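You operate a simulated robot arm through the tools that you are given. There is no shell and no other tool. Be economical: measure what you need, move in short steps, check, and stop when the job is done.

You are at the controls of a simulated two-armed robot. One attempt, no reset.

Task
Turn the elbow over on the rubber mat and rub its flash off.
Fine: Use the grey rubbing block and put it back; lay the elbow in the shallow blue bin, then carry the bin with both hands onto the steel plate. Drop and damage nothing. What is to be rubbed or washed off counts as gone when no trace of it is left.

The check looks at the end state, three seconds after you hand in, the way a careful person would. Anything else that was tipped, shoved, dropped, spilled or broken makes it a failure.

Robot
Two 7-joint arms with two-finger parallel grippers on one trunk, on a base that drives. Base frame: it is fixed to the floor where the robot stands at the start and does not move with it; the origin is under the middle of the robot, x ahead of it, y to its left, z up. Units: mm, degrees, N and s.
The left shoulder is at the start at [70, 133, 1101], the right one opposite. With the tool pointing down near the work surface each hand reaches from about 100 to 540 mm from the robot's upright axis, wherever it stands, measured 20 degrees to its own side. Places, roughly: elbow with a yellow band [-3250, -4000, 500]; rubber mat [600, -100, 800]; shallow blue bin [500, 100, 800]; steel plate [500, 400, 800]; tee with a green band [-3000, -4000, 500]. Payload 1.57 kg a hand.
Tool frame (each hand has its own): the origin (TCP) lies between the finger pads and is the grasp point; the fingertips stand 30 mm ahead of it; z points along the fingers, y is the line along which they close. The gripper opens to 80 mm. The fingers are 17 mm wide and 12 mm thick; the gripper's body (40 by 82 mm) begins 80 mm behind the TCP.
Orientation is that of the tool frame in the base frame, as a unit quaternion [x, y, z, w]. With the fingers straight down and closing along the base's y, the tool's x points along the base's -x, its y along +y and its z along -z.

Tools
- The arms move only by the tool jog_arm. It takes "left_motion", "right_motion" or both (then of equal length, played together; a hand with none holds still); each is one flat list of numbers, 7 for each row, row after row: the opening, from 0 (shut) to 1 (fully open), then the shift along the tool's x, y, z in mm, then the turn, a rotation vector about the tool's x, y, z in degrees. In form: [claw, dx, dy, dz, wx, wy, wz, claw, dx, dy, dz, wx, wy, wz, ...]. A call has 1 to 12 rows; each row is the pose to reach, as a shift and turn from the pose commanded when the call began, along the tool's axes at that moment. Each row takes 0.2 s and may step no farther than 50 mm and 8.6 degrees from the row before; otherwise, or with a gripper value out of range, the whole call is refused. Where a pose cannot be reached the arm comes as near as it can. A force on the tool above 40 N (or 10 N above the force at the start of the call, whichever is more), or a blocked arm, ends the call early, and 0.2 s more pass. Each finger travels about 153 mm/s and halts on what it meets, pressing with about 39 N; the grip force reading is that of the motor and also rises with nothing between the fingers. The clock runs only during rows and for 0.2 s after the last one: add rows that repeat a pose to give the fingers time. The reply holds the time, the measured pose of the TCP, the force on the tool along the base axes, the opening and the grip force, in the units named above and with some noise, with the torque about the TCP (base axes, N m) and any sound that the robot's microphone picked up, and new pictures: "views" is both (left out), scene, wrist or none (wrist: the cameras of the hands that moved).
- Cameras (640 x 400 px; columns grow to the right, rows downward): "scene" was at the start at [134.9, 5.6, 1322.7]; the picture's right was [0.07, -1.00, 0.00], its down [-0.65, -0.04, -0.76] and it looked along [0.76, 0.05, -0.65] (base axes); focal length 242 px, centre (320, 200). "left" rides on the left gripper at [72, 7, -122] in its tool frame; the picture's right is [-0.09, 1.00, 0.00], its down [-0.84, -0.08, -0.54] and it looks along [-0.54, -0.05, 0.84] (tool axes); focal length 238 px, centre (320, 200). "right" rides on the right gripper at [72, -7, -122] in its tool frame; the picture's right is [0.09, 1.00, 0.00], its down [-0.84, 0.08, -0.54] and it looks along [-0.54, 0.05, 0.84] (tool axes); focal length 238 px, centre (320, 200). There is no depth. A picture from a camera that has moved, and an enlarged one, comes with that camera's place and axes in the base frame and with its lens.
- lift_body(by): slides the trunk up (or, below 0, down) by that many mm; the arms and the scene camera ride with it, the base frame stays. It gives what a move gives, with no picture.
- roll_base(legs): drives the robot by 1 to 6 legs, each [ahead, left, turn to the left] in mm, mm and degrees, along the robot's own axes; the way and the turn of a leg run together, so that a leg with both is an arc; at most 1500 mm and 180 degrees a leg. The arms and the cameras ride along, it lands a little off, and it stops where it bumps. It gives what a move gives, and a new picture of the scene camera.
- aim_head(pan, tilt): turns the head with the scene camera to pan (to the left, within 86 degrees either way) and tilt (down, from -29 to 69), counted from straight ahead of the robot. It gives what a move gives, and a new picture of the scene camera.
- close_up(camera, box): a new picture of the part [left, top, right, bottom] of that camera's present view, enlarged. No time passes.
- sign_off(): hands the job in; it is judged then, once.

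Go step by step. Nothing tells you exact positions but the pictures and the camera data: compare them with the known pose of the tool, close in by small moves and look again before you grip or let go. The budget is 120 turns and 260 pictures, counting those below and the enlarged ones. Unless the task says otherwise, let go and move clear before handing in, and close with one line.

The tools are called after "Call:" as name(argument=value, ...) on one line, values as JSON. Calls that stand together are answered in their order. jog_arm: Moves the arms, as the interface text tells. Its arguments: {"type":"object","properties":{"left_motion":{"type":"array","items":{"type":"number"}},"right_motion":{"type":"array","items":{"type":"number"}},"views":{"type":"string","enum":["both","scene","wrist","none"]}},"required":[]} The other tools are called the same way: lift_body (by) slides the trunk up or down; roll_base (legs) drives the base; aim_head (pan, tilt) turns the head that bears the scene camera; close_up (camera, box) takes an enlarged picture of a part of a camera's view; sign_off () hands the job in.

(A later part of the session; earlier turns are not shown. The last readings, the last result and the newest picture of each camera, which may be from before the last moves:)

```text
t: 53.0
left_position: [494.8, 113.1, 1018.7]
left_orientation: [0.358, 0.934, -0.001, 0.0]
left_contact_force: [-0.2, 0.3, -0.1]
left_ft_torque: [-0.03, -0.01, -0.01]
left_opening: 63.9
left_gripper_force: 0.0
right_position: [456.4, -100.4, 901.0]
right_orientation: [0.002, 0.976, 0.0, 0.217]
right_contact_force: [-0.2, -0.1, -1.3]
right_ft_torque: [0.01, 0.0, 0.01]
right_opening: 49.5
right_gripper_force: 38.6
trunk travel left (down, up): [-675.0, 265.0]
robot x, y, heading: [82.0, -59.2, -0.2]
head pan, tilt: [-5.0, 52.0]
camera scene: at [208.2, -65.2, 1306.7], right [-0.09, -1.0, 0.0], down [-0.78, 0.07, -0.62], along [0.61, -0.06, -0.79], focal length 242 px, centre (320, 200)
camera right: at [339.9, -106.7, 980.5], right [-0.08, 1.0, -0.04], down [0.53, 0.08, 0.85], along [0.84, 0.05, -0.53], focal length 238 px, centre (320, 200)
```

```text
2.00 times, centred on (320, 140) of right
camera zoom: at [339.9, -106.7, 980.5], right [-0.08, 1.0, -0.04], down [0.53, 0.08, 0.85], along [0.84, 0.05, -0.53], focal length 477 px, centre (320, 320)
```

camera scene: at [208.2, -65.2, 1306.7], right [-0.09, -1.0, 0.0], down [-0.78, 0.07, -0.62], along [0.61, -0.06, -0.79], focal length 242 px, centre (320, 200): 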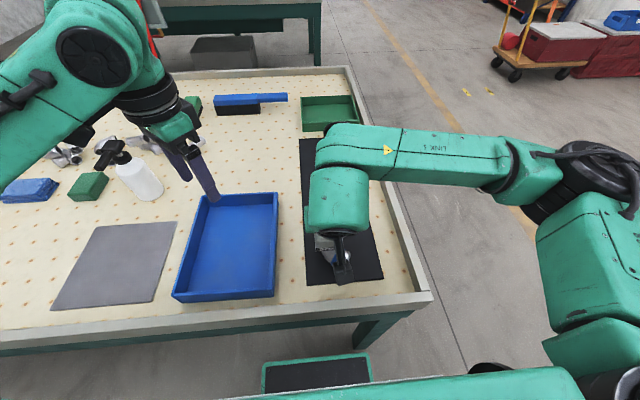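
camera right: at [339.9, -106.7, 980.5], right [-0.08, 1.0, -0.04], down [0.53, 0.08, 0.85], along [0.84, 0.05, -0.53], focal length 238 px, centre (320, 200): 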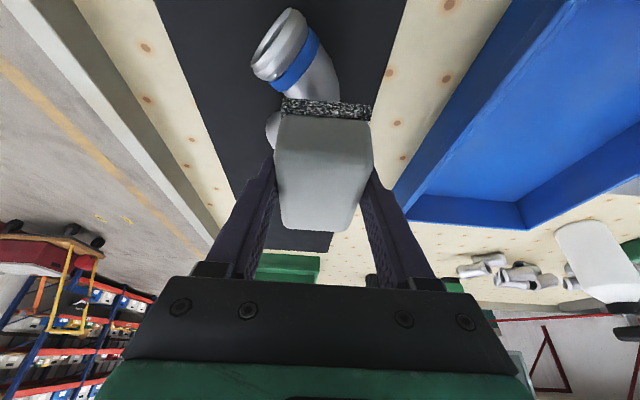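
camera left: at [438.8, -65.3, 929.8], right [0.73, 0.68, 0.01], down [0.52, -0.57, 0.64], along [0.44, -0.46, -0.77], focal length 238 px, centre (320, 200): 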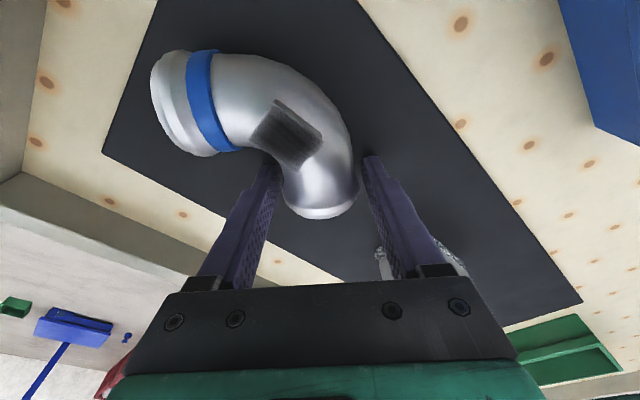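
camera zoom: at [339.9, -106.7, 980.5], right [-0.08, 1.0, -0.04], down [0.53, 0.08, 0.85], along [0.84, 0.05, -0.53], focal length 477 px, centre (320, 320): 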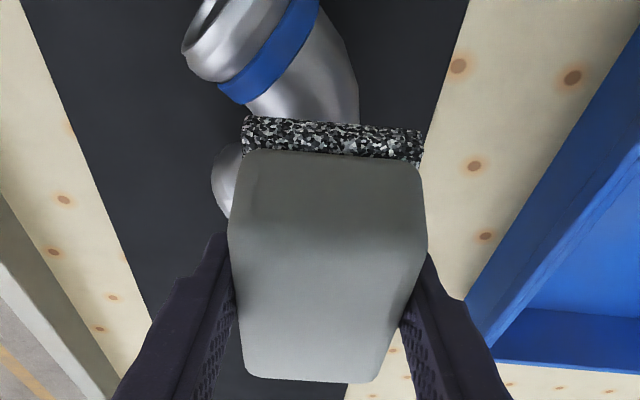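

The block's sole covers the flash patch. I descend towards contact.

Call:
jog_arm(right_motion=[0.35, 3.4, 0, 7.2, 0, 0, 0, 0.35, 6.8, 0, 14.5, 0, 0, 0, 0.35, 8.5, 0, 18.1, 0, 0, 0], views="none")

Call:
jog_arm(right_motion=[0.35, 0.6, 0, 1.4, 0, 0, 0, 0.35, 1.3, 0, 2.7, 0, 0, 0, 0.35, 1.3, 0, 2.7, 0, 0, 0], views="none")

Call:
jog_arm(right_motion=[0.35, 0.4, 0, 0.9, 0, 0, 0, 0.35, 0.9, 0, 1.8, 0, 0, 0, 0.35, 0.9, 0, 1.8, 0, 0, 0], views="wrist")

```text
t: 53.8
left_position: [496.2, 112.9, 1018.8]
left_orientation: [0.358, 0.934, 0.0, 0.001]
left_contact_force: [-0.1, 0.4, 0.5]
left_ft_torque: [0.03, 0.01, 0.01]
left_opening: 64.1
left_gripper_force: 0.1
right_position: [458.0, -101.4, 880.5]
right_orientation: [0.001, 0.976, 0.0, 0.217]
right_contact_force: [-0.4, -0.6, -2.0]
right_ft_torque: [-0.01, -0.01, 0.02]
right_opening: 49.8
right_gripper_force: 39.7
trunk travel left (down, up): [-675.0, 265.0]
robot x, y, heading: [79.9, -58.7, 0.0]
head pan, tilt: [-5.0, 52.0]
```

```text
t: 54.6
left_position: [496.9, 111.9, 1018.9]
left_orientation: [0.358, 0.934, 0.0, 0.001]
left_contact_force: [0.8, -0.4, -0.1]
left_ft_torque: [0.03, -0.04, 0.03]
left_opening: 64.0
left_gripper_force: 0.0
right_position: [457.6, -102.9, 878.5]
right_orientation: [0.001, 0.976, 0.0, 0.217]
right_contact_force: [-0.2, -0.2, -2.2]
right_ft_torque: [-0.03, 0.01, 0.05]
right_opening: 49.5
right_gripper_force: 39.0
trunk travel left (down, up): [-675.0, 265.0]
robot x, y, heading: [84.5, -56.8, -0.1]
head pan, tilt: [-5.0, 52.0]
```

```text
t: 55.4
left_position: [495.6, 112.6, 1019.0]
left_orientation: [0.359, 0.933, 0.0, 0.0]
left_contact_force: [0.3, -0.6, 0.4]
left_ft_torque: [0.0, 0.02, 0.03]
left_opening: 64.0
left_gripper_force: 0.1
right_position: [458.3, -101.5, 876.1]
right_orientation: [0.001, 0.976, 0.0, 0.217]
right_contact_force: [0.0, 0.7, -1.8]
right_ft_torque: [-0.01, -0.06, 0.0]
right_opening: 49.6
right_gripper_force: 38.7
trunk travel left (down, up): [-675.0, 265.0]
robot x, y, heading: [84.0, -57.9, 0.1]
head pan, tilt: [-5.0, 52.0]
camera right: at [341.3, -108.3, 955.4], right [-0.08, 1.0, -0.04], down [0.53, 0.08, 0.84], along [0.84, 0.05, -0.53], focal length 238 px, centre (320, 200)
```

right: 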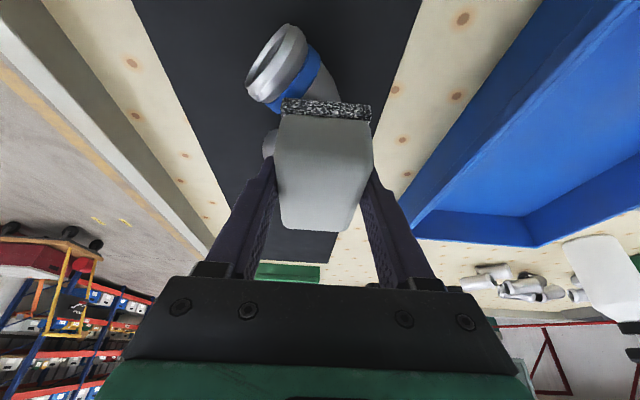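

Close now; I keep stepping down 1–2 mm at a time until I feel contact.

Call:
jog_arm(right_motion=[0.35, 0.4, 0, 0.9, 0, 0, 0, 0.35, 0.9, 0, 1.8, 0, 0, 0, 0.35, 0.9, 0, 1.8, 0, 0, 0], views="none")

Call:
jog_arm(right_motion=[0.35, 0.4, 0, 0.9, 0, 0, 0, 0.35, 0.6, 0, 1.4, 0, 0, 0, 0.35, 0.6, 0, 1.4, 0, 0, 0], views="none")

Call:
jog_arm(right_motion=[0.35, 0.4, 0, 0.9, 0, 0, 0, 0.35, 0.6, 0, 1.4, 0, 0, 0, 0.35, 0.6, 0, 1.4, 0, 0, 0], views="none")

```text
t: 56.2
left_position: [497.0, 112.7, 1019.2]
left_orientation: [0.359, 0.934, -0.001, 0.0]
left_contact_force: [-0.2, 0.0, 0.1]
left_ft_torque: [-0.02, -0.01, 0.03]
left_opening: 63.9
left_gripper_force: 0.1
right_position: [457.9, -101.4, 873.4]
right_orientation: [0.0, 0.976, 0.0, 0.216]
right_contact_force: [0.2, 0.2, -1.8]
right_ft_torque: [-0.01, -0.01, 0.01]
right_opening: 49.5
right_gripper_force: 38.8
trunk travel left (down, up): [-675.0, 265.0]
robot x, y, heading: [84.6, -59.6, -0.3]
head pan, tilt: [-5.0, 52.0]
```

```text
t: 57.0
left_position: [496.9, 111.8, 1018.4]
left_orientation: [0.358, 0.934, 0.001, 0.001]
left_contact_force: [-0.1, -0.1, -0.4]
left_ft_torque: [-0.03, -0.01, -0.02]
left_opening: 63.9
left_gripper_force: 0.0
right_position: [458.7, -101.7, 872.0]
right_orientation: [0.001, 0.976, 0.0, 0.216]
right_contact_force: [0.2, 0.0, -2.1]
right_ft_torque: [0.04, -0.03, 0.03]
right_opening: 49.6
right_gripper_force: 38.8
trunk travel left (down, up): [-675.0, 265.0]
robot x, y, heading: [87.2, -57.1, -0.2]
head pan, tilt: [-5.0, 52.0]
```

```text
t: 57.8
left_position: [495.3, 112.2, 1019.4]
left_orientation: [0.359, 0.933, 0.0, 0.0]
left_contact_force: [-0.4, -0.3, 0.0]
left_ft_torque: [-0.01, 0.0, 0.0]
left_opening: 63.8
left_gripper_force: 0.1
right_position: [458.6, -101.8, 870.3]
right_orientation: [0.001, 0.976, 0.0, 0.218]
right_contact_force: [1.0, -0.6, 8.8]
right_ft_torque: [-0.05, 0.02, 0.0]
right_opening: 49.7
right_gripper_force: 39.1
trunk travel left (down, up): [-675.0, 265.0]
robot x, y, heading: [82.7, -59.0, -0.2]
head pan, tilt: [-5.0, 52.0]
```

Contact: about 10 N with its centre right under the block at the flash. I make short strokes along x and watch whether the elbow stays put.

Call:
jog_arm(right_motion=[0.35, -5.4, 0, 2.5, 0, 0, 0, 0.35, -10.9, 0, 5.1, 0, 0, 0, 0.35, -5.4, 0, 2.5, 0, 0, 0, 0.35, 0, 0, 0, 0, 0, 0, 0.35, 5.4, 0, -2.5, 0, 0, 0, 0.35, 10.9, 0, -5.1, 0, 0, 0, 0.35, 5.4, 0, -2.5, 0, 0, 0, 0.35, 0, 0, 0, 0, 0, 0], views="wrist")

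```text
t: 59.6
left_position: [491.0, 112.9, 1020.7]
left_orientation: [0.359, 0.933, 0.001, 0.004]
left_contact_force: [-0.4, -0.2, -0.4]
left_ft_torque: [-0.01, -0.03, -0.04]
left_opening: 64.1
left_gripper_force: 0.0
right_position: [451.5, -101.1, 872.2]
right_orientation: [-0.002, 0.977, 0.0, 0.214]
right_contact_force: [-17.1, -1.4, 19.9]
right_ft_torque: [-0.26, 0.46, -0.17]
right_opening: 49.8
right_gripper_force: 39.2
trunk travel left (down, up): [-675.0, 265.0]
robot x, y, heading: [83.0, -62.2, 0.0]
head pan, tilt: [-5.0, 52.0]
camera right: at [333.4, -108.0, 951.7], right [-0.09, 1.0, -0.04], down [0.53, 0.08, 0.84], along [0.84, 0.05, -0.54], focal length 238 px, centre (320, 200)
```

right: 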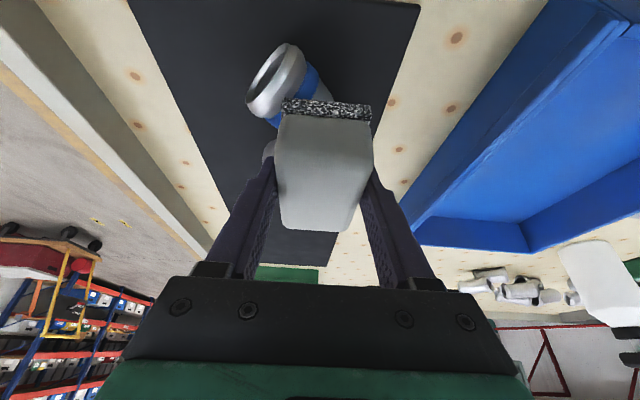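

Friction is strong, so I lift and inspect both the flash and the elbow's position.

Call:
jog_arm(right_motion=[0.35, -6.3, 0, -13.6, 0, 0, 0, 0.35, -21, 0, -45, 0, 0, 0, 0.35, -60, 0, -50, 0, 0, 0, 0.35, -100, 0, -45, 0, 0, 0, 0.35, -140, 0, -30, 0, 0, 0], views="scene")

Call:
close_up(camera="scene", box=[290, 200, 390, 290])

```text
t: 60.8
left_position: [497.0, 113.3, 1018.4]
left_orientation: [0.358, 0.934, -0.002, 0.0]
left_contact_force: [0.7, -0.7, 0.6]
left_ft_torque: [0.0, -0.03, -0.01]
left_opening: 64.1
left_gripper_force: 0.1
right_position: [574.6, -102.7, 957.0]
right_orientation: [0.0, 0.977, 0.0, 0.215]
right_contact_force: [0.9, 0.1, -1.1]
right_ft_torque: [0.01, 0.02, 0.03]
right_opening: 49.5
right_gripper_force: 38.8
trunk travel left (down, up): [-675.0, 265.0]
robot x, y, heading: [83.3, -60.2, 0.0]
head pan, tilt: [-5.0, 52.0]
camera scene: at [210.3, -65.5, 1306.4], right [-0.09, -1.0, 0.0], down [-0.79, 0.07, -0.61], along [0.61, -0.05, -0.79], focal length 242 px, centre (320, 200)
```

scene: 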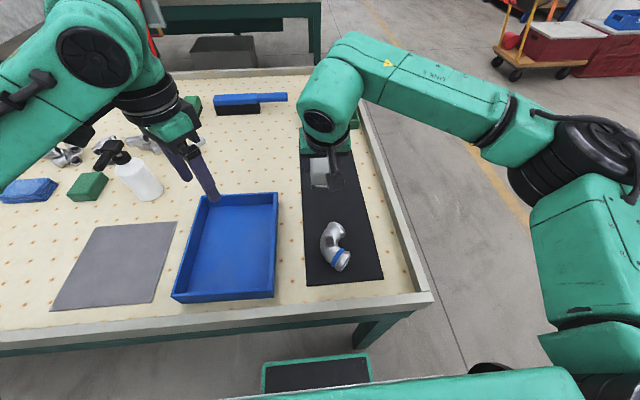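

```text
4.44 times, centred on (340, 245) of scene
camera zoom: at [210.3, -65.5, 1306.4], right [-0.09, -1.0, 0.0], down [-0.79, 0.07, -0.61], along [0.61, -0.05, -0.79], focal length 1073 px, centre (231, 0)
```

zoom: 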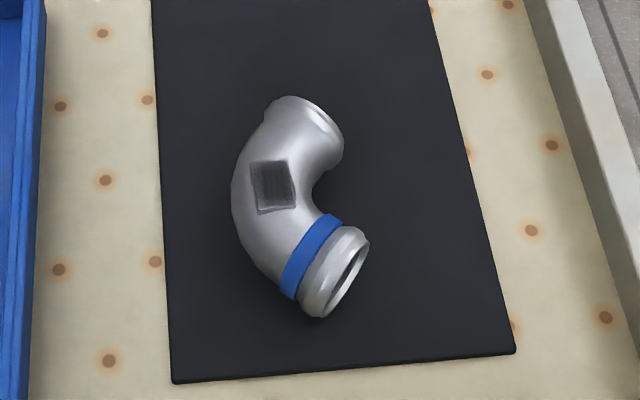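

The flash is fading and the elbow has not moved. I go back to the same contact and keep rubbing.

Call:
jog_arm(right_motion=[0.35, 40, 0, -15, 0, 0, 0, 0.35, 80, 0, -20, 0, 0, 0, 0.35, 119, 0, -15, 0, 0, 0, 0.35, 133.7, 0, 16.4, 0, 0, 0, 0.35, 140, 0, 30, 0, 0, 0, 0.35, 134.6, 0, 32.5, 0, 0, 0, 0.35, 129.1, 0, 35.1, 0, 0, 0, 0.35, 134.6, 0, 32.5, 0, 0, 0, 0.35, 140, 0, 30, 0, 0, 0, 0.35, 145.4, 0, 27.5, 0, 0, 0, 0.35, 150.9, 0, 24.9, 0, 0, 0, 0.35, 140, 0, 30, 0, 0, 0], views="none")

Call:
jog_arm(right_motion=[0.35, -7.2, 0, 3.4, 0, 0, 0, 0.35, -14, 0, 6.6, 0, 0, 0, 0.35, -7, 0, 3.3, 0, 0, 0, 0.35, 0, 0, 0, 0, 0, 0, 0.35, 7.2, 0, -3.4, 0, 0, 0, 0.35, 14, 0, -6.6, 0, 0, 0, 0.35, 7, 0, -3.3, 0, 0, 0, 0.35, 0, 0, 0, 0, 0, 0, 0.35, -7.2, 0, 3.4, 0, 0, 0, 0.35, -14, 0, 6.6, 0, 0, 0, 0.35, -7, 0, 3.3, 0, 0, 0, 0.35, 0, 0, 0, 0, 0, 0], views="wrist")

```text
t: 63.4
left_position: [493.0, 112.3, 1020.4]
left_orientation: [0.359, 0.933, 0.0, 0.0]
left_contact_force: [0.6, 0.8, -0.4]
left_ft_torque: [0.04, 0.04, -0.01]
left_opening: 63.8
left_gripper_force: 0.0
right_position: [455.0, -101.1, 872.7]
right_orientation: [-0.001, 0.977, 0.0, 0.215]
right_contact_force: [-11.4, -1.0, 14.1]
right_ft_torque: [-0.31, 0.36, -0.28]
right_opening: 49.8
right_gripper_force: 38.8
trunk travel left (down, up): [-675.0, 265.0]
robot x, y, heading: [83.9, -59.5, 0.2]
head pan, tilt: [-5.0, 52.0]
```

```text
t: 66.0
left_position: [497.1, 112.5, 1019.2]
left_orientation: [0.358, 0.934, 0.0, 0.001]
left_contact_force: [-1.1, -0.6, 0.5]
left_ft_torque: [-0.02, -0.03, 0.01]
left_opening: 64.1
left_gripper_force: 0.0
right_position: [460.6, -103.3, 871.8]
right_orientation: [0.001, 0.976, 0.0, 0.219]
right_contact_force: [11.1, 2.9, 13.2]
right_ft_torque: [-0.05, -0.41, 0.15]
right_opening: 49.6
right_gripper_force: 39.0
trunk travel left (down, up): [-675.0, 265.0]
robot x, y, heading: [81.5, -57.9, -0.1]
head pan, tilt: [-5.0, 52.0]
camera right: at [342.6, -107.9, 950.7], right [-0.08, 1.0, -0.04], down [0.53, 0.08, 0.85], along [0.85, 0.05, -0.53], focal length 238 px, centre (320, 200)
```

right: 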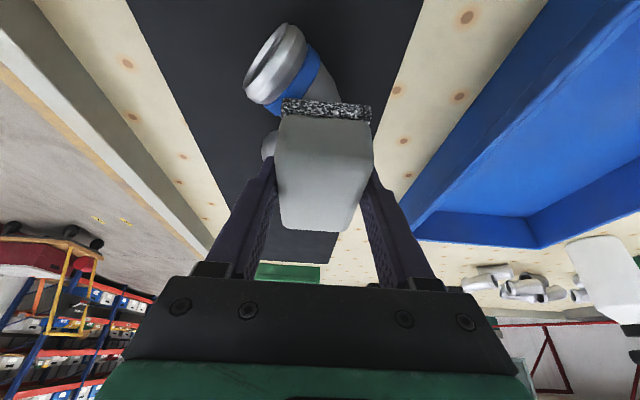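

Steady at about 13–15 N. More strokes, with a little sideways spread.

Call:
jog_arm(right_motion=[0.35, 7.2, -2, -3.4, 0, 0, 0, 0.35, 14, -3, -6.6, 0, 0, 0, 0.35, 7, -3, -3.3, 0, 0, 0, 0.35, 0, -3, 0, 0, 0, 0, 0.35, -7.2, -3, 3.4, 0, 0, 0, 0.35, -14, -2, 6.6, 0, 0, 0, 0.35, -7, 0, 3.3, 0, 0, 0, 0.35, 0, 2, 0, 0, 0, 0, 0.35, 7.2, 3, -3.4, 0, 0, 0, 0.35, 14, 3, -6.6, 0, 0, 0, 0.35, 7, 2, -3.3, 0, 0, 0, 0.35, 0, 0, 0, 0, 0, 0], views="none")

Call:
jog_arm(right_motion=[0.35, -7.2, 2, 3.4, 0, 0, 0, 0.35, -14, 3, 6.6, 0, 0, 0, 0.35, -7, 3, 3.3, 0, 0, 0, 0.35, 0, 3, 0, 0, 0, 0, 0.35, 7.2, 3, -3.4, 0, 0, 0, 0.35, 14, 2, -6.6, 0, 0, 0, 0.35, 7, 0, -3.3, 0, 0, 0, 0.35, 0, -2, 0, 0, 0, 0, 0.35, -7.2, -3, 3.4, 0, 0, 0, 0.35, -14, -3, 6.6, 0, 0, 0, 0.35, -7, -2, 3.3, 0, 0, 0, 0.35, 0, 0, 0, 0, 0, 0], views="none")

Call:
jog_arm(right_motion=[0.35, -6.3, 0, -13.6, 0, 0, 0, 0.35, -21, 0, -45, 0, 0, 0, 0.35, -60, 0, -50, 0, 0, 0, 0.35, -100, 0, -45, 0, 0, 0, 0.35, -140, 0, -30, 0, 0, 0], views="none")

Call:
close_up(camera="scene", box=[290, 200, 390, 290])

```text
t: 68.6
left_position: [490.4, 115.0, 1021.2]
left_orientation: [0.359, 0.933, 0.0, 0.002]
left_contact_force: [1.1, 0.0, 0.0]
left_ft_torque: [0.02, 0.0, 0.0]
left_opening: 64.1
left_gripper_force: 0.0
right_position: [449.2, -98.5, 870.6]
right_orientation: [0.0, 0.976, -0.002, 0.216]
right_contact_force: [-18.9, 5.9, 25.3]
right_ft_torque: [0.03, 0.41, -0.17]
right_opening: 49.7
right_gripper_force: 39.0
trunk travel left (down, up): [-675.0, 265.0]
robot x, y, heading: [85.3, -56.4, -0.3]
head pan, tilt: [-5.0, 52.0]
```

```text
t: 71.2
left_position: [495.9, 112.6, 1019.7]
left_orientation: [0.359, 0.933, 0.0, 0.0]
left_contact_force: [0.4, 0.1, -0.7]
left_ft_torque: [0.02, -0.03, 0.04]
left_opening: 64.1
left_gripper_force: 0.1
right_position: [458.9, -101.6, 870.9]
right_orientation: [0.001, 0.976, -0.001, 0.217]
right_contact_force: [1.5, 0.4, -0.4]
right_ft_torque: [-0.02, -0.06, -0.01]
right_opening: 49.8
right_gripper_force: 39.2
trunk travel left (down, up): [-675.0, 265.0]
robot x, y, heading: [85.1, -59.4, -0.1]
head pan, tilt: [-5.0, 52.0]
```

```text
t: 72.4
left_position: [498.2, 113.3, 1018.6]
left_orientation: [0.358, 0.934, 0.0, -0.001]
left_contact_force: [0.7, 0.8, -0.5]
left_ft_torque: [-0.06, 0.04, 0.01]
left_opening: 64.0
left_gripper_force: 0.1
right_position: [573.5, -101.8, 955.3]
right_orientation: [0.001, 0.976, 0.0, 0.216]
right_contact_force: [0.1, -0.2, -1.2]
right_ft_torque: [0.0, 0.05, 0.02]
right_opening: 49.5
right_gripper_force: 39.3
trunk travel left (down, up): [-675.0, 265.0]
robot x, y, heading: [85.0, -60.2, -0.4]
head pan, tilt: [-5.0, 52.0]
```

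```text
4.44 times, centred on (340, 245) of scene
camera zoom: at [210.6, -65.6, 1306.4], right [-0.09, -1.0, 0.0], down [-0.79, 0.07, -0.61], along [0.61, -0.05, -0.79], focal length 1073 px, centre (231, 0)
```

zoom: 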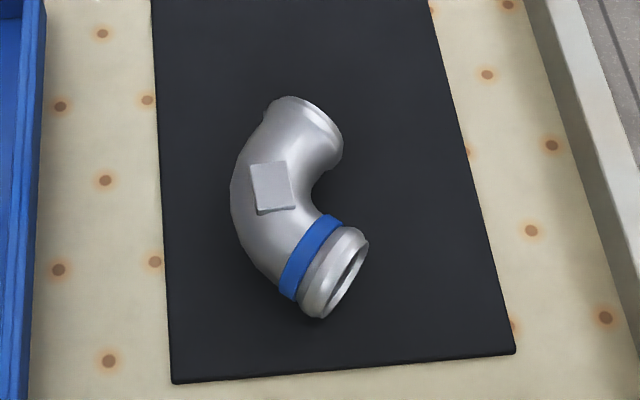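

The dark flash appears gone, leaving a clean pad. I'll check more closely for traces.

Call:
close_up(camera="scene", box=[335, 228, 365, 252])

```text
16.00 times, centred on (350, 240) of scene
camera zoom: at [210.6, -65.6, 1306.4], right [-0.09, -1.0, 0.0], down [-0.79, 0.07, -0.61], along [0.61, -0.05, -0.79], focal length 3864 px, centre (-160, -440)
```

zoom: 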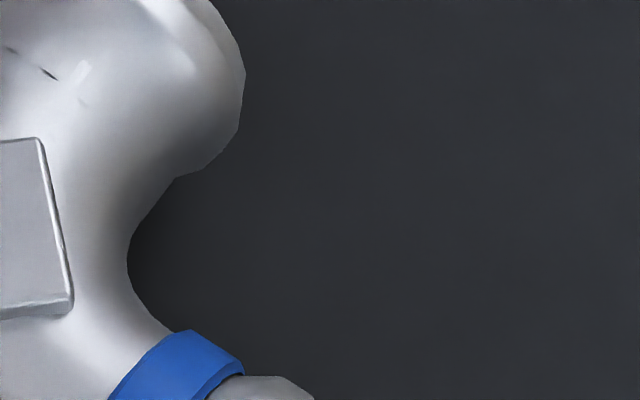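

Call:
close_up(camera="scene", box=[314, 226, 344, 252])

```text
15.38 times, centred on (329, 239) of scene
camera zoom: at [210.6, -65.6, 1306.4], right [-0.09, -1.0, 0.0], down [-0.79, 0.07, -0.61], along [0.61, -0.05, -0.79], focal length 3715 px, centre (182, -400)
```

zoom: 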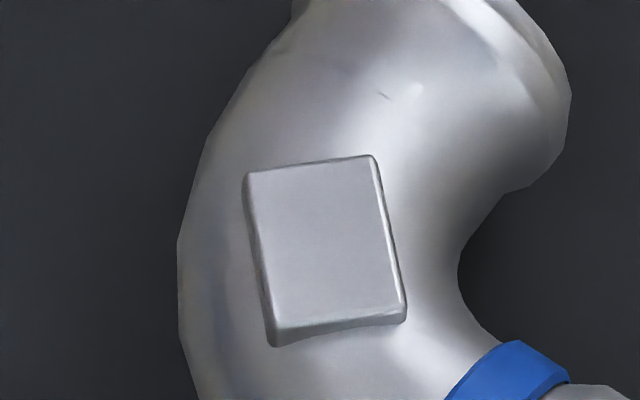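

The pad is clean, no trace left. I return the block to its place, stopping ~20 mm above first.

Call:
jog_arm(right_motion=[0.35, -20, -10, 5, 0, 0, 0, 0.35, -40, -22, 20, 0, 0, 0, 0.35, -40, -30, 50, 0, 0, 0, 0.35, -30, -35.7, 80, 0, 0, 0, 0.35, -18, -35.7, 110, 0, 0, 0, 0.35, -10.1, -35.7, 127.2, 0, 0, 0], views="both")

```text
t: 73.8
left_position: [495.7, 111.9, 1018.2]
left_orientation: [0.358, 0.934, 0.0, 0.0]
left_contact_force: [-0.2, -0.2, 0.1]
left_ft_torque: [-0.01, 0.02, -0.01]
left_opening: 64.2
left_gripper_force: 0.0
right_position: [635.4, -137.4, 845.1]
right_orientation: [0.001, 0.976, 0.0, 0.217]
right_contact_force: [-0.4, 0.4, -1.7]
right_ft_torque: [-0.02, 0.01, -0.01]
right_opening: 49.7
right_gripper_force: 39.0
trunk travel left (down, up): [-675.0, 265.0]
robot x, y, heading: [82.4, -59.0, 0.1]
head pan, tilt: [-5.0, 52.0]
camera scene: at [209.5, -66.0, 1306.6], right [-0.09, -1.0, 0.0], down [-0.79, 0.07, -0.62], along [0.61, -0.05, -0.79], focal length 242 px, centre (320, 200)
camera right: at [518.2, -143.9, 925.4], right [-0.08, 1.0, -0.04], down [0.53, 0.08, 0.85], along [0.84, 0.05, -0.53], focal length 238 px, centre (320, 200)
```

scene: 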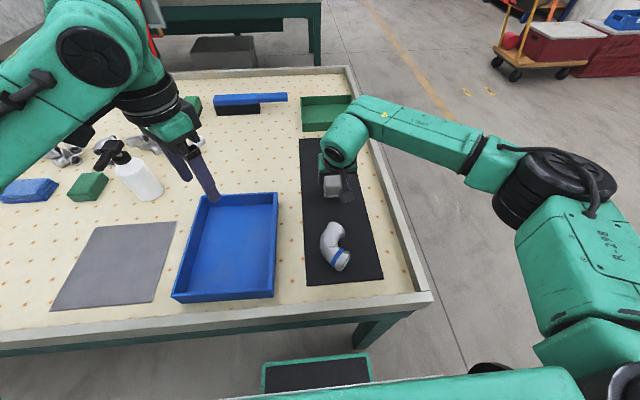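
right: 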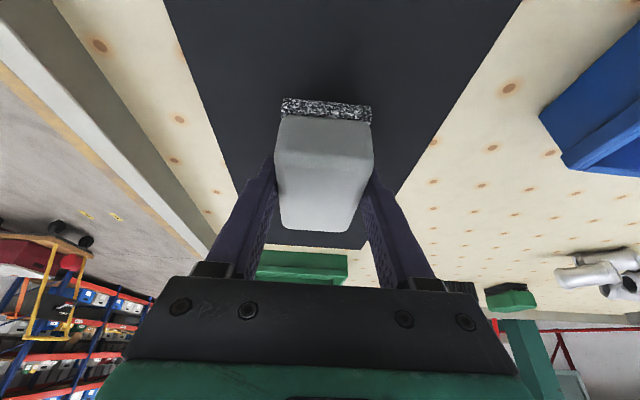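

Call:
jog_arm(right_motion=[0.35, 4, 0, 8.5, 0, 0, 0, 0.35, 7, 0, 15, 0, 0, 0, 0.35, 8.5, 0, 18.1, 0, 0, 0], views="none")

Call:
jog_arm(right_motion=[0.35, 0.4, 0, 0.9, 0, 0, 0, 0.35, 0.8, 0, 1.6, 0, 0, 0, 0.35, 0.8, 0, 1.6, 0, 0, 0], views="none")

```text
t: 74.6
left_position: [496.8, 111.9, 1019.1]
left_orientation: [0.359, 0.933, 0.0, 0.0]
left_contact_force: [-0.7, 0.5, 0.0]
left_ft_torque: [-0.02, 0.02, -0.01]
left_opening: 63.9
left_gripper_force: 0.1
right_position: [635.9, -136.5, 825.8]
right_orientation: [0.001, 0.976, 0.0, 0.216]
right_contact_force: [0.0, 0.6, -1.2]
right_ft_torque: [0.02, -0.03, 0.0]
right_opening: 49.6
right_gripper_force: 39.2
trunk travel left (down, up): [-675.0, 265.0]
robot x, y, heading: [85.2, -56.7, 0.0]
head pan, tilt: [-5.0, 52.0]
```

```text
t: 75.4
left_position: [496.9, 112.9, 1019.6]
left_orientation: [0.357, 0.934, 0.0, 0.0]
left_contact_force: [0.5, -0.4, 0.2]
left_ft_torque: [0.03, 0.04, 0.02]
left_opening: 63.8
left_gripper_force: 0.0
right_position: [635.9, -137.4, 824.1]
right_orientation: [0.001, 0.976, -0.001, 0.216]
right_contact_force: [-0.5, 0.5, -1.6]
right_ft_torque: [0.0, 0.01, 0.0]
right_opening: 49.6
right_gripper_force: 39.1
trunk travel left (down, up): [-675.0, 265.0]
robot x, y, heading: [84.3, -60.5, -0.2]
head pan, tilt: [-5.0, 52.0]
```

Call:
jog_arm(right_motion=[0.35, 0.4, 0, 0.9, 0, 0, 0, 0.35, 0.6, 0, 1.2, 0, 0, 0], views="none")

Call:
jog_arm(right_motion=[0.35, 0.3, 0, 0.6, 0, 0, 0, 0.35, 0.4, 0, 0.9, 0, 0, 0], views="none")

```text
t: 76.0
left_position: [496.6, 112.5, 1017.5]
left_orientation: [0.358, 0.934, -0.001, 0.0]
left_contact_force: [0.3, 0.6, 0.6]
left_ft_torque: [0.01, 0.0, 0.01]
left_opening: 64.1
left_gripper_force: 0.1
right_position: [634.0, -138.1, 823.6]
right_orientation: [0.001, 0.976, 0.0, 0.216]
right_contact_force: [0.0, -1.2, -1.0]
right_ft_torque: [0.02, -0.02, -0.01]
right_opening: 49.7
right_gripper_force: 39.2
trunk travel left (down, up): [-675.0, 265.0]
robot x, y, heading: [85.3, -59.5, -0.3]
head pan, tilt: [-5.0, 52.0]
```

```text
t: 76.6
left_position: [495.9, 112.1, 1018.7]
left_orientation: [0.359, 0.933, 0.0, 0.001]
left_contact_force: [-0.4, -0.4, 0.4]
left_ft_torque: [-0.03, 0.05, 0.0]
left_opening: 64.0
left_gripper_force: 0.0
right_position: [635.1, -138.0, 823.5]
right_orientation: [0.001, 0.976, 0.0, 0.217]
right_contact_force: [0.4, -1.6, 5.7]
right_ft_torque: [0.01, 0.24, 0.05]
right_opening: 49.4
right_gripper_force: 39.3
trunk travel left (down, up): [-675.0, 265.0]
robot x, y, heading: [84.9, -58.1, -0.2]
head pan, tilt: [-5.0, 52.0]
```

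The block touches the mat. I release it and withdraw along the tool axis.

Call:
jog_arm(right_motion=[0.35, 0.2, 0, 0.5, 0, 0, 0, 0.64, 0.2, 0, 0.5, 0, 0, 0, 0.8, 0.2, 0, 0.5, 0, 0, 0, 0.85, 0, 0, -20, 0, 0, 0, 0.85, 0, 0, -60, 0, 0, 0, 0.85, 0, 0, -100, 0, 0, 0, 0.85, 0, 0, -140, 0, 0, 0], views="both")

Call:
close_up(camera="scene", box=[280, 140, 400, 290])

```text
t: 78.2
left_position: [496.3, 111.7, 1019.7]
left_orientation: [0.358, 0.934, 0.0, 0.0]
left_contact_force: [-0.2, 0.2, -1.2]
left_ft_torque: [0.01, -0.04, 0.02]
left_opening: 64.0
left_gripper_force: 0.0
right_position: [573.3, -136.8, 947.4]
right_orientation: [0.0, 0.976, 0.0, 0.217]
right_contact_force: [-0.3, 0.4, 0.4]
right_ft_torque: [-0.04, 0.01, 0.02]
right_opening: 67.9
right_gripper_force: 0.0
trunk travel left (down, up): [-675.0, 265.0]
robot x, y, heading: [83.4, -57.9, -0.3]
head pan, tilt: [-5.0, 52.0]
camera scene: at [207.9, -65.8, 1306.7], right [-0.09, -1.0, 0.0], down [-0.78, 0.07, -0.62], along [0.61, -0.05, -0.79], focal length 242 px, centre (320, 200)
camera right: at [457.5, -142.9, 1027.8], right [-0.08, 1.0, -0.04], down [0.53, 0.08, 0.84], along [0.84, 0.05, -0.53], focal length 238 px, centre (320, 200)
```

scene: 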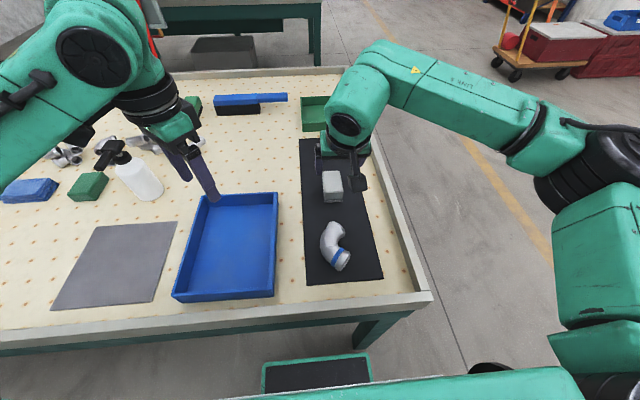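
right: 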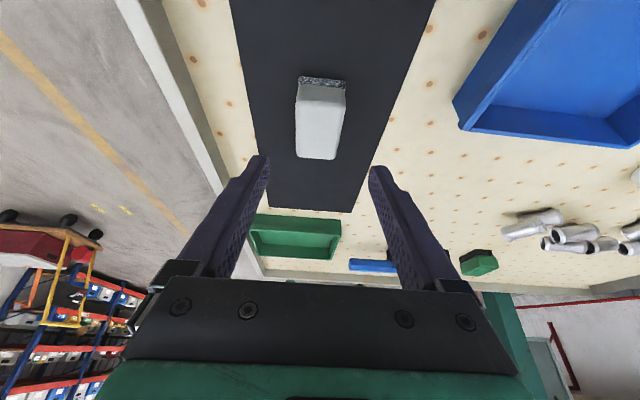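

```text
2.67 times, centred on (340, 215) of scene
camera zoom: at [207.9, -65.8, 1306.7], right [-0.09, -1.0, 0.0], down [-0.78, 0.07, -0.62], along [0.61, -0.05, -0.79], focal length 644 px, centre (267, 160)
```

zoom: 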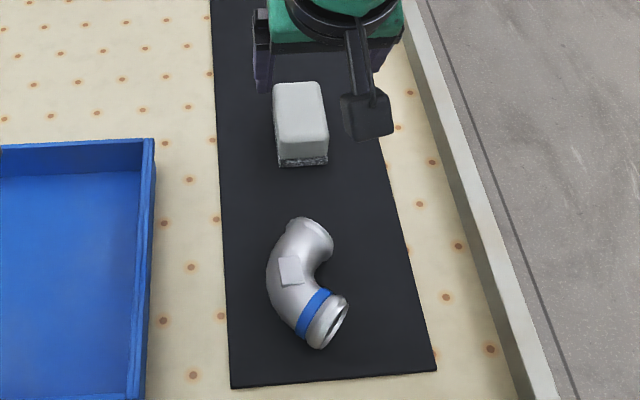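

The block is back in its place. Now the elbow goes into the bin: I move the right hand over the band end, upright, with a yaw of -48°.

Call:
jog_arm(right_motion=[0.8, 35, 5, -9, 0, 6.25, 0, 0.8, 70, 10, -18, 0, 12.5, 0, 0.8, 105, 15, -27, 0, 18.75, 0, 0.8, 140, 20, -35.6, 0, 25, 0], views="none")

Call:
jog_arm(right_motion=[0.7, 0, 0, 0, 0, 0, -8.1, 0.7, 0, 0, 0, 0, 0, -16.2, 0.7, 0, 0, 0, 0, 0, -24.3, 0.7, 0, 0, 0, 0, 0, -32.4, 0.7, 0, 0, 0, 0, 0, -40.5, 0.7, 0, 0, 0, 0, 0, -48.5], views="wrist")

Call:
close_up(camera="right", box=[220, 40, 420, 240])

```text
t: 79.2
left_position: [495.4, 114.6, 1018.7]
left_orientation: [0.358, 0.934, 0.0, -0.001]
left_contact_force: [0.4, 0.1, -0.1]
left_ft_torque: [0.01, 0.01, -0.01]
left_opening: 64.0
left_gripper_force: 0.1
right_position: [433.2, -117.1, 922.4]
right_orientation: [0.001, 1.0, 0.0, -0.001]
right_contact_force: [-0.6, 0.4, -0.1]
right_ft_torque: [0.03, -0.02, -0.01]
right_opening: 63.9
right_gripper_force: 0.1
trunk travel left (down, up): [-675.0, 265.0]
robot x, y, heading: [87.6, -57.0, -0.2]
head pan, tilt: [-5.0, 52.0]
```

```text
t: 80.6
left_position: [496.8, 112.6, 1020.0]
left_orientation: [0.359, 0.933, 0.0, 0.0]
left_contact_force: [0.6, 0.2, 0.5]
left_ft_torque: [0.01, -0.03, 0.0]
left_opening: 64.0
left_gripper_force: 0.0
right_position: [434.4, -117.1, 921.2]
right_orientation: [-0.412, 0.911, 0.0, 0.0]
right_contact_force: [-0.3, -0.1, 0.5]
right_ft_torque: [0.0, -0.02, -0.01]
right_opening: 56.0
right_gripper_force: 0.0
trunk travel left (down, up): [-675.0, 265.0]
robot x, y, heading: [83.3, -57.2, -0.1]
head pan, tilt: [-5.0, 52.0]
camera right: at [391.0, -175.8, 1043.6], right [-0.81, 0.59, 0.0], down [0.5, 0.68, 0.54], along [0.32, 0.44, -0.84], focal length 238 px, centre (320, 200)
```

right: 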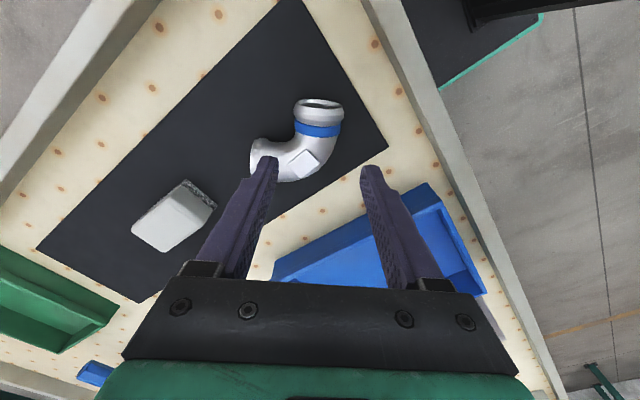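

```text
2.00 times, centred on (320, 140) of right
camera zoom: at [391.0, -175.8, 1043.6], right [-0.81, 0.59, 0.0], down [0.5, 0.68, 0.54], along [0.32, 0.44, -0.84], focal length 477 px, centre (320, 320)
```

zoom: 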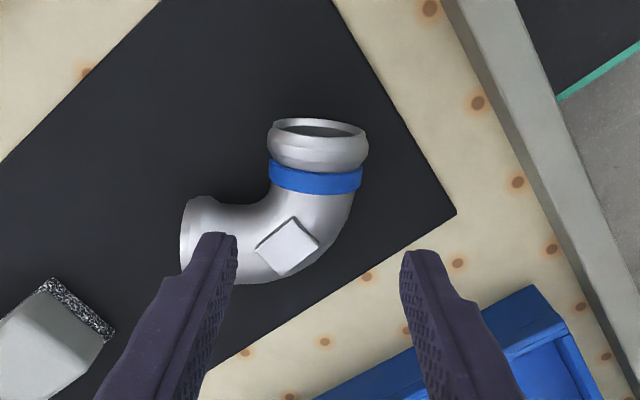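

The hand is aligned. I narrow the opening, descend partway and check clearance at the inside of the bend.

Call:
jog_arm(right_motion=[0.66, 1.9, -1.5, 25, 0, 0, 0, 0.66, 1.9, -1.5, 50, 0, 0, 0, 0.66, 1.9, -1.5, 74, 0, 0, 0], views="wrist")

Call:
close_up(camera="right", box=[240, 80, 400, 240])

```text
t: 81.4
left_position: [495.0, 110.7, 1021.0]
left_orientation: [0.359, 0.933, 0.0, 0.0]
left_contact_force: [1.0, -0.7, -0.6]
left_ft_torque: [0.01, 0.01, 0.01]
left_opening: 64.0
left_gripper_force: 0.0
right_position: [431.8, -121.1, 846.5]
right_orientation: [-0.408, 0.913, 0.0, 0.001]
right_contact_force: [-0.6, -5.6, 3.0]
right_ft_torque: [-0.18, -0.08, -0.15]
right_opening: 55.7
right_gripper_force: 1.7
trunk travel left (down, up): [-675.0, 265.0]
robot x, y, heading: [85.2, -62.8, 0.1]
head pan, tilt: [-5.0, 52.0]
camera right: at [389.0, -179.0, 968.8], right [-0.81, 0.59, 0.0], down [0.5, 0.68, 0.54], along [0.32, 0.44, -0.84], focal length 238 px, centre (320, 200)
```

right: 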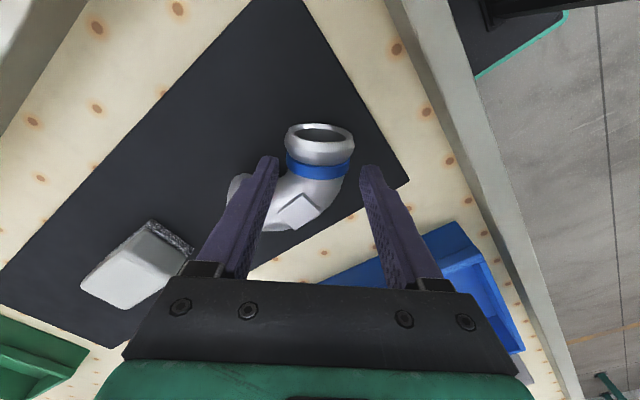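

```text
2.50 times, centred on (320, 160) of right
camera zoom: at [389.0, -179.0, 968.8], right [-0.81, 0.59, 0.0], down [0.5, 0.68, 0.54], along [0.32, 0.44, -0.84], focal length 596 px, centre (320, 300)
```

zoom: 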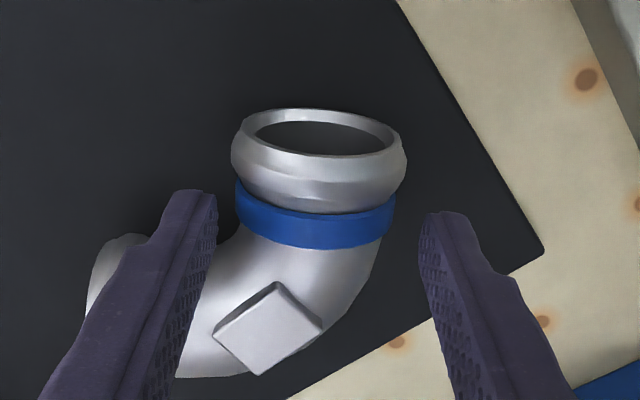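

A finger brushes the inner bend (about 5 N), so I back up, shift 7 mm towards the ring and try again.

Call:
jog_arm(right_motion=[0.66, 0, 0, -12, 0, 0, 0, 0.64, 7, 0, -12, 0, 0, 0, 0.64, 7, 0, -12, 0, 0, 0], views="wrist")

Call:
close_up(camera="right", box=[240, 80, 400, 240])

Call:
close_up(camera="scene", box=[280, 180, 400, 300])

```text
t: 82.2
left_position: [495.5, 113.7, 1018.5]
left_orientation: [0.358, 0.934, 0.0, 0.0]
left_contact_force: [-0.5, -0.1, 0.4]
left_ft_torque: [-0.01, 0.01, -0.01]
left_opening: 64.1
left_gripper_force: 0.1
right_position: [428.6, -124.9, 858.6]
right_orientation: [-0.41, 0.912, 0.0, 0.0]
right_contact_force: [-0.2, -0.3, 0.6]
right_ft_torque: [0.01, -0.02, 0.02]
right_opening: 51.0
right_gripper_force: 0.0
trunk travel left (down, up): [-675.0, 265.0]
robot x, y, heading: [84.9, -58.9, -0.1]
head pan, tilt: [-5.0, 52.0]
camera right: at [386.5, -182.3, 980.9], right [-0.81, 0.59, 0.0], down [0.5, 0.68, 0.54], along [0.32, 0.44, -0.84], focal length 238 px, centre (320, 200)
```

right: 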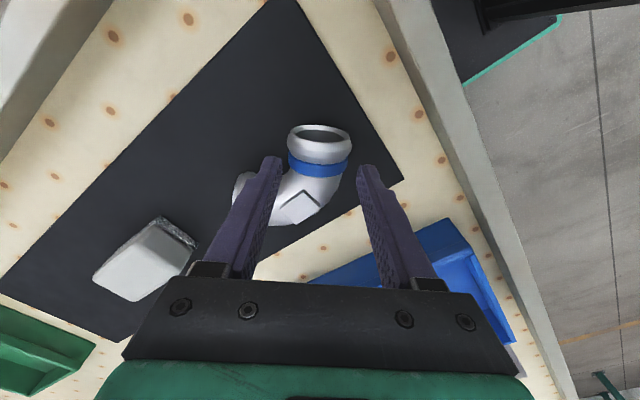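

```text
2.50 times, centred on (320, 160) of right
camera zoom: at [386.5, -182.3, 980.9], right [-0.81, 0.59, 0.0], down [0.5, 0.68, 0.54], along [0.32, 0.44, -0.84], focal length 596 px, centre (320, 300)
```

zoom: 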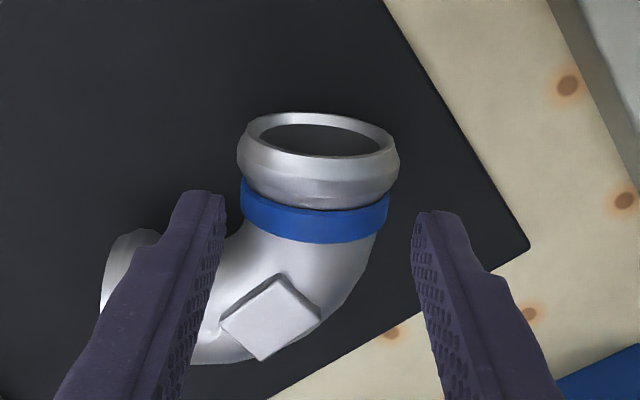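

```text
3.33 times, centred on (340, 240) of scene
camera zoom: at [209.4, -65.5, 1306.5], right [-0.09, -1.0, 0.0], down [-0.79, 0.07, -0.62], along [0.61, -0.05, -0.79], focal length 805 px, centre (253, 67)
```

zoom: 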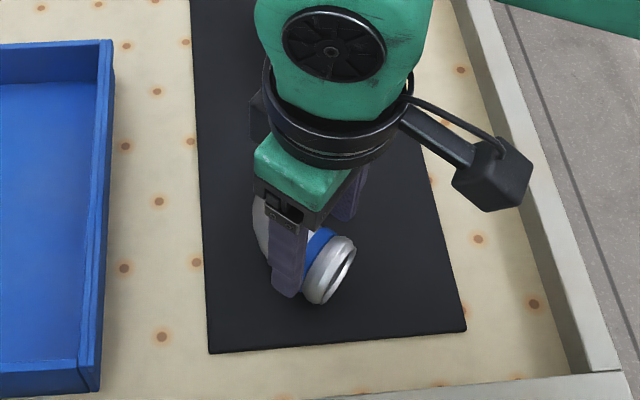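

The fingers now straddle the band and ring with clearance. I descend to z≈830, watching the force.

Call:
jog_arm(right_motion=[0.65, -1, 0, 12, 0, 0, 0, 0.65, -1, 0, 22, 0, 0, 0, 0.65, -1, 0, 28, 0, 0, 0], views="wrist")

Call:
close_up(camera="right", box=[240, 80, 400, 240])

```text
t: 83.0
left_position: [495.6, 111.5, 1018.7]
left_orientation: [0.359, 0.933, 0.0, 0.0]
left_contact_force: [-0.3, 0.9, 0.7]
left_ft_torque: [0.04, -0.01, 0.0]
left_opening: 64.2
left_gripper_force: 0.1
right_position: [430.4, -124.8, 831.4]
right_orientation: [-0.41, 0.912, 0.0, 0.0]
right_contact_force: [-0.2, 0.0, -0.9]
right_ft_torque: [0.0, -0.02, 0.01]
right_opening: 52.1
right_gripper_force: 0.0
trunk travel left (down, up): [-675.0, 265.0]
robot x, y, heading: [82.5, -58.6, -0.0]
head pan, tilt: [-5.0, 52.0]
camera right: at [387.1, -182.2, 953.2], right [-0.81, 0.59, 0.0], down [0.5, 0.68, 0.54], along [0.32, 0.44, -0.84], focal length 238 px, centre (320, 200)
```

right: 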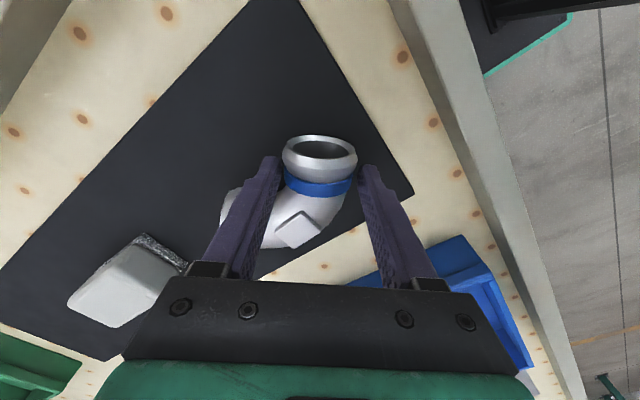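

```text
2.50 times, centred on (320, 160) of right
camera zoom: at [387.1, -182.2, 953.2], right [-0.81, 0.59, 0.0], down [0.5, 0.68, 0.54], along [0.32, 0.44, -0.84], focal length 596 px, centre (320, 300)
```

zoom: 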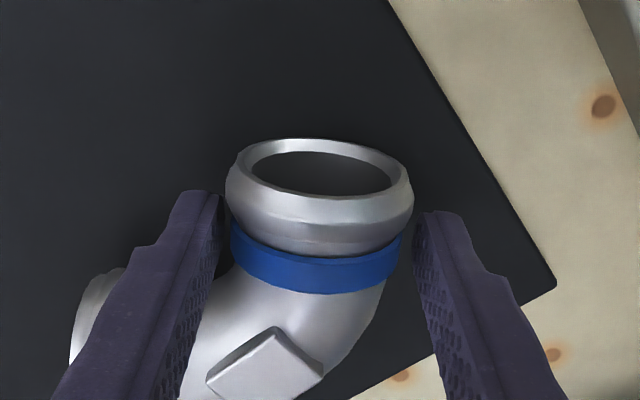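

There is no contact. I close and lift slightly to test.

Call:
jog_arm(right_motion=[0.5, 0, 0, 0, 0, 0, 0, 0.35, 0, 0, 0, 0, 0, 0, 0.3, 0, 0, 0, 0, 0, 0, 0.3, 0, 0, 0, 0, 0, 0, 0.3, 0, 0, -6, 0, 0, 0, 0.3, 0, 0, -20, 0, 0, 0, 0.3, 0, 0, -20, 0, 0, 0], views="both")

```text
t: 84.6
left_position: [497.0, 113.9, 1018.6]
left_orientation: [0.359, 0.933, 0.001, 0.0]
left_contact_force: [1.2, -0.8, 0.3]
left_ft_torque: [-0.02, -0.02, -0.02]
left_opening: 64.0
left_gripper_force: 0.1
right_position: [430.7, -123.3, 852.3]
right_orientation: [-0.411, 0.912, -0.001, 0.0]
right_contact_force: [-0.1, 0.8, -5.6]
right_ft_torque: [-0.02, 0.14, 0.01]
right_opening: 47.8
right_gripper_force: 39.2
trunk travel left (down, up): [-675.0, 265.0]
robot x, y, heading: [82.8, -64.4, -0.2]
head pan, tilt: [-5.0, 52.0]
camera scene: at [209.8, -65.9, 1306.5], right [-0.09, -1.0, 0.0], down [-0.79, 0.07, -0.61], along [0.61, -0.05, -0.79], focal length 242 px, centre (320, 200)
camera right: at [387.6, -182.1, 973.4], right [-0.81, 0.59, 0.0], down [0.5, 0.68, 0.54], along [0.32, 0.44, -0.84], focal length 238 px, centre (320, 200)
```

scene: 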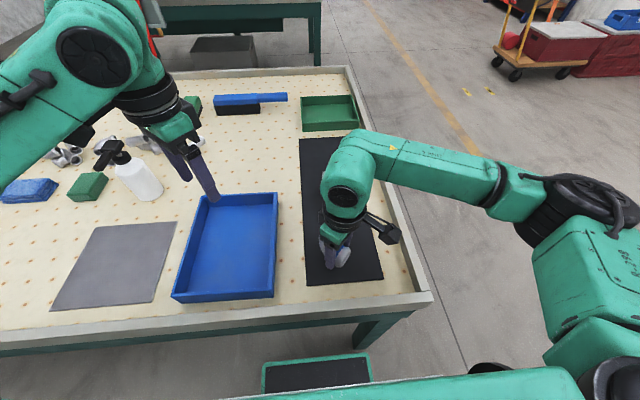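
right: 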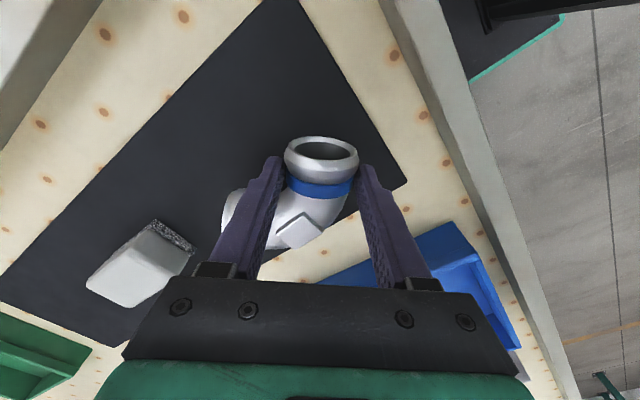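

The elbow is held. I lift it high, then drive the base left so the bin is in front.

Call:
jog_arm(right_motion=[0.3, 0, 0, -35, 0, 0, 0, 0.3, 0, 0, -75, 0, 0, 0, 0.3, 0, 0, -115, 0, 0, 0, 0.3, 0, 0, -140, 0, 0, 0], views="none")

Call:
roll_base(legs=[[0, 155, 0]])

```text
t: 85.6
left_position: [496.7, 111.1, 1018.7]
left_orientation: [0.36, 0.933, 0.0, 0.0]
left_contact_force: [-1.7, -0.5, 0.0]
left_ft_torque: [0.0, 0.02, -0.02]
left_opening: 64.1
left_gripper_force: 0.0
right_position: [429.6, -125.8, 991.7]
right_orientation: [-0.409, 0.912, 0.0, 0.0]
right_contact_force: [0.6, -0.5, -4.5]
right_ft_torque: [-0.05, 0.12, -0.02]
right_opening: 47.5
right_gripper_force: 38.7
trunk travel left (down, up): [-675.0, 265.0]
robot x, y, heading: [79.9, -61.3, 0.2]
head pan, tilt: [-5.0, 52.0]
```

```text
t: 87.0
left_position: [496.7, 269.0, 1019.3]
left_orientation: [0.358, 0.934, 0.0, 0.0]
left_contact_force: [-0.6, 1.0, -0.1]
left_ft_torque: [0.0, -0.02, -0.02]
left_opening: 64.0
left_gripper_force: 0.1
right_position: [430.5, 30.2, 991.6]
right_orientation: [-0.411, 0.912, 0.001, 0.0]
right_contact_force: [-0.3, 0.1, -5.2]
right_ft_torque: [-0.01, 0.13, 0.01]
right_opening: 47.5
right_gripper_force: 39.0
trunk travel left (down, up): [-675.0, 265.0]
robot x, y, heading: [87.3, 97.0, 0.2]
head pan, tilt: [-5.0, 52.0]
camera scene: at [209.6, 89.4, 1306.5], right [-0.09, -1.0, 0.0], down [-0.79, 0.07, -0.62], along [0.61, -0.05, -0.79], focal length 242 px, centre (320, 200)
```

scene: 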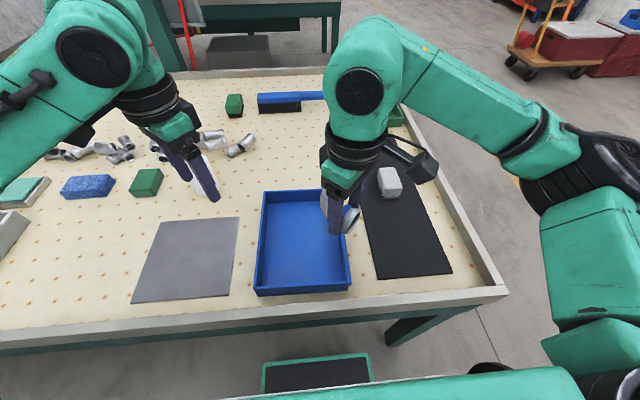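

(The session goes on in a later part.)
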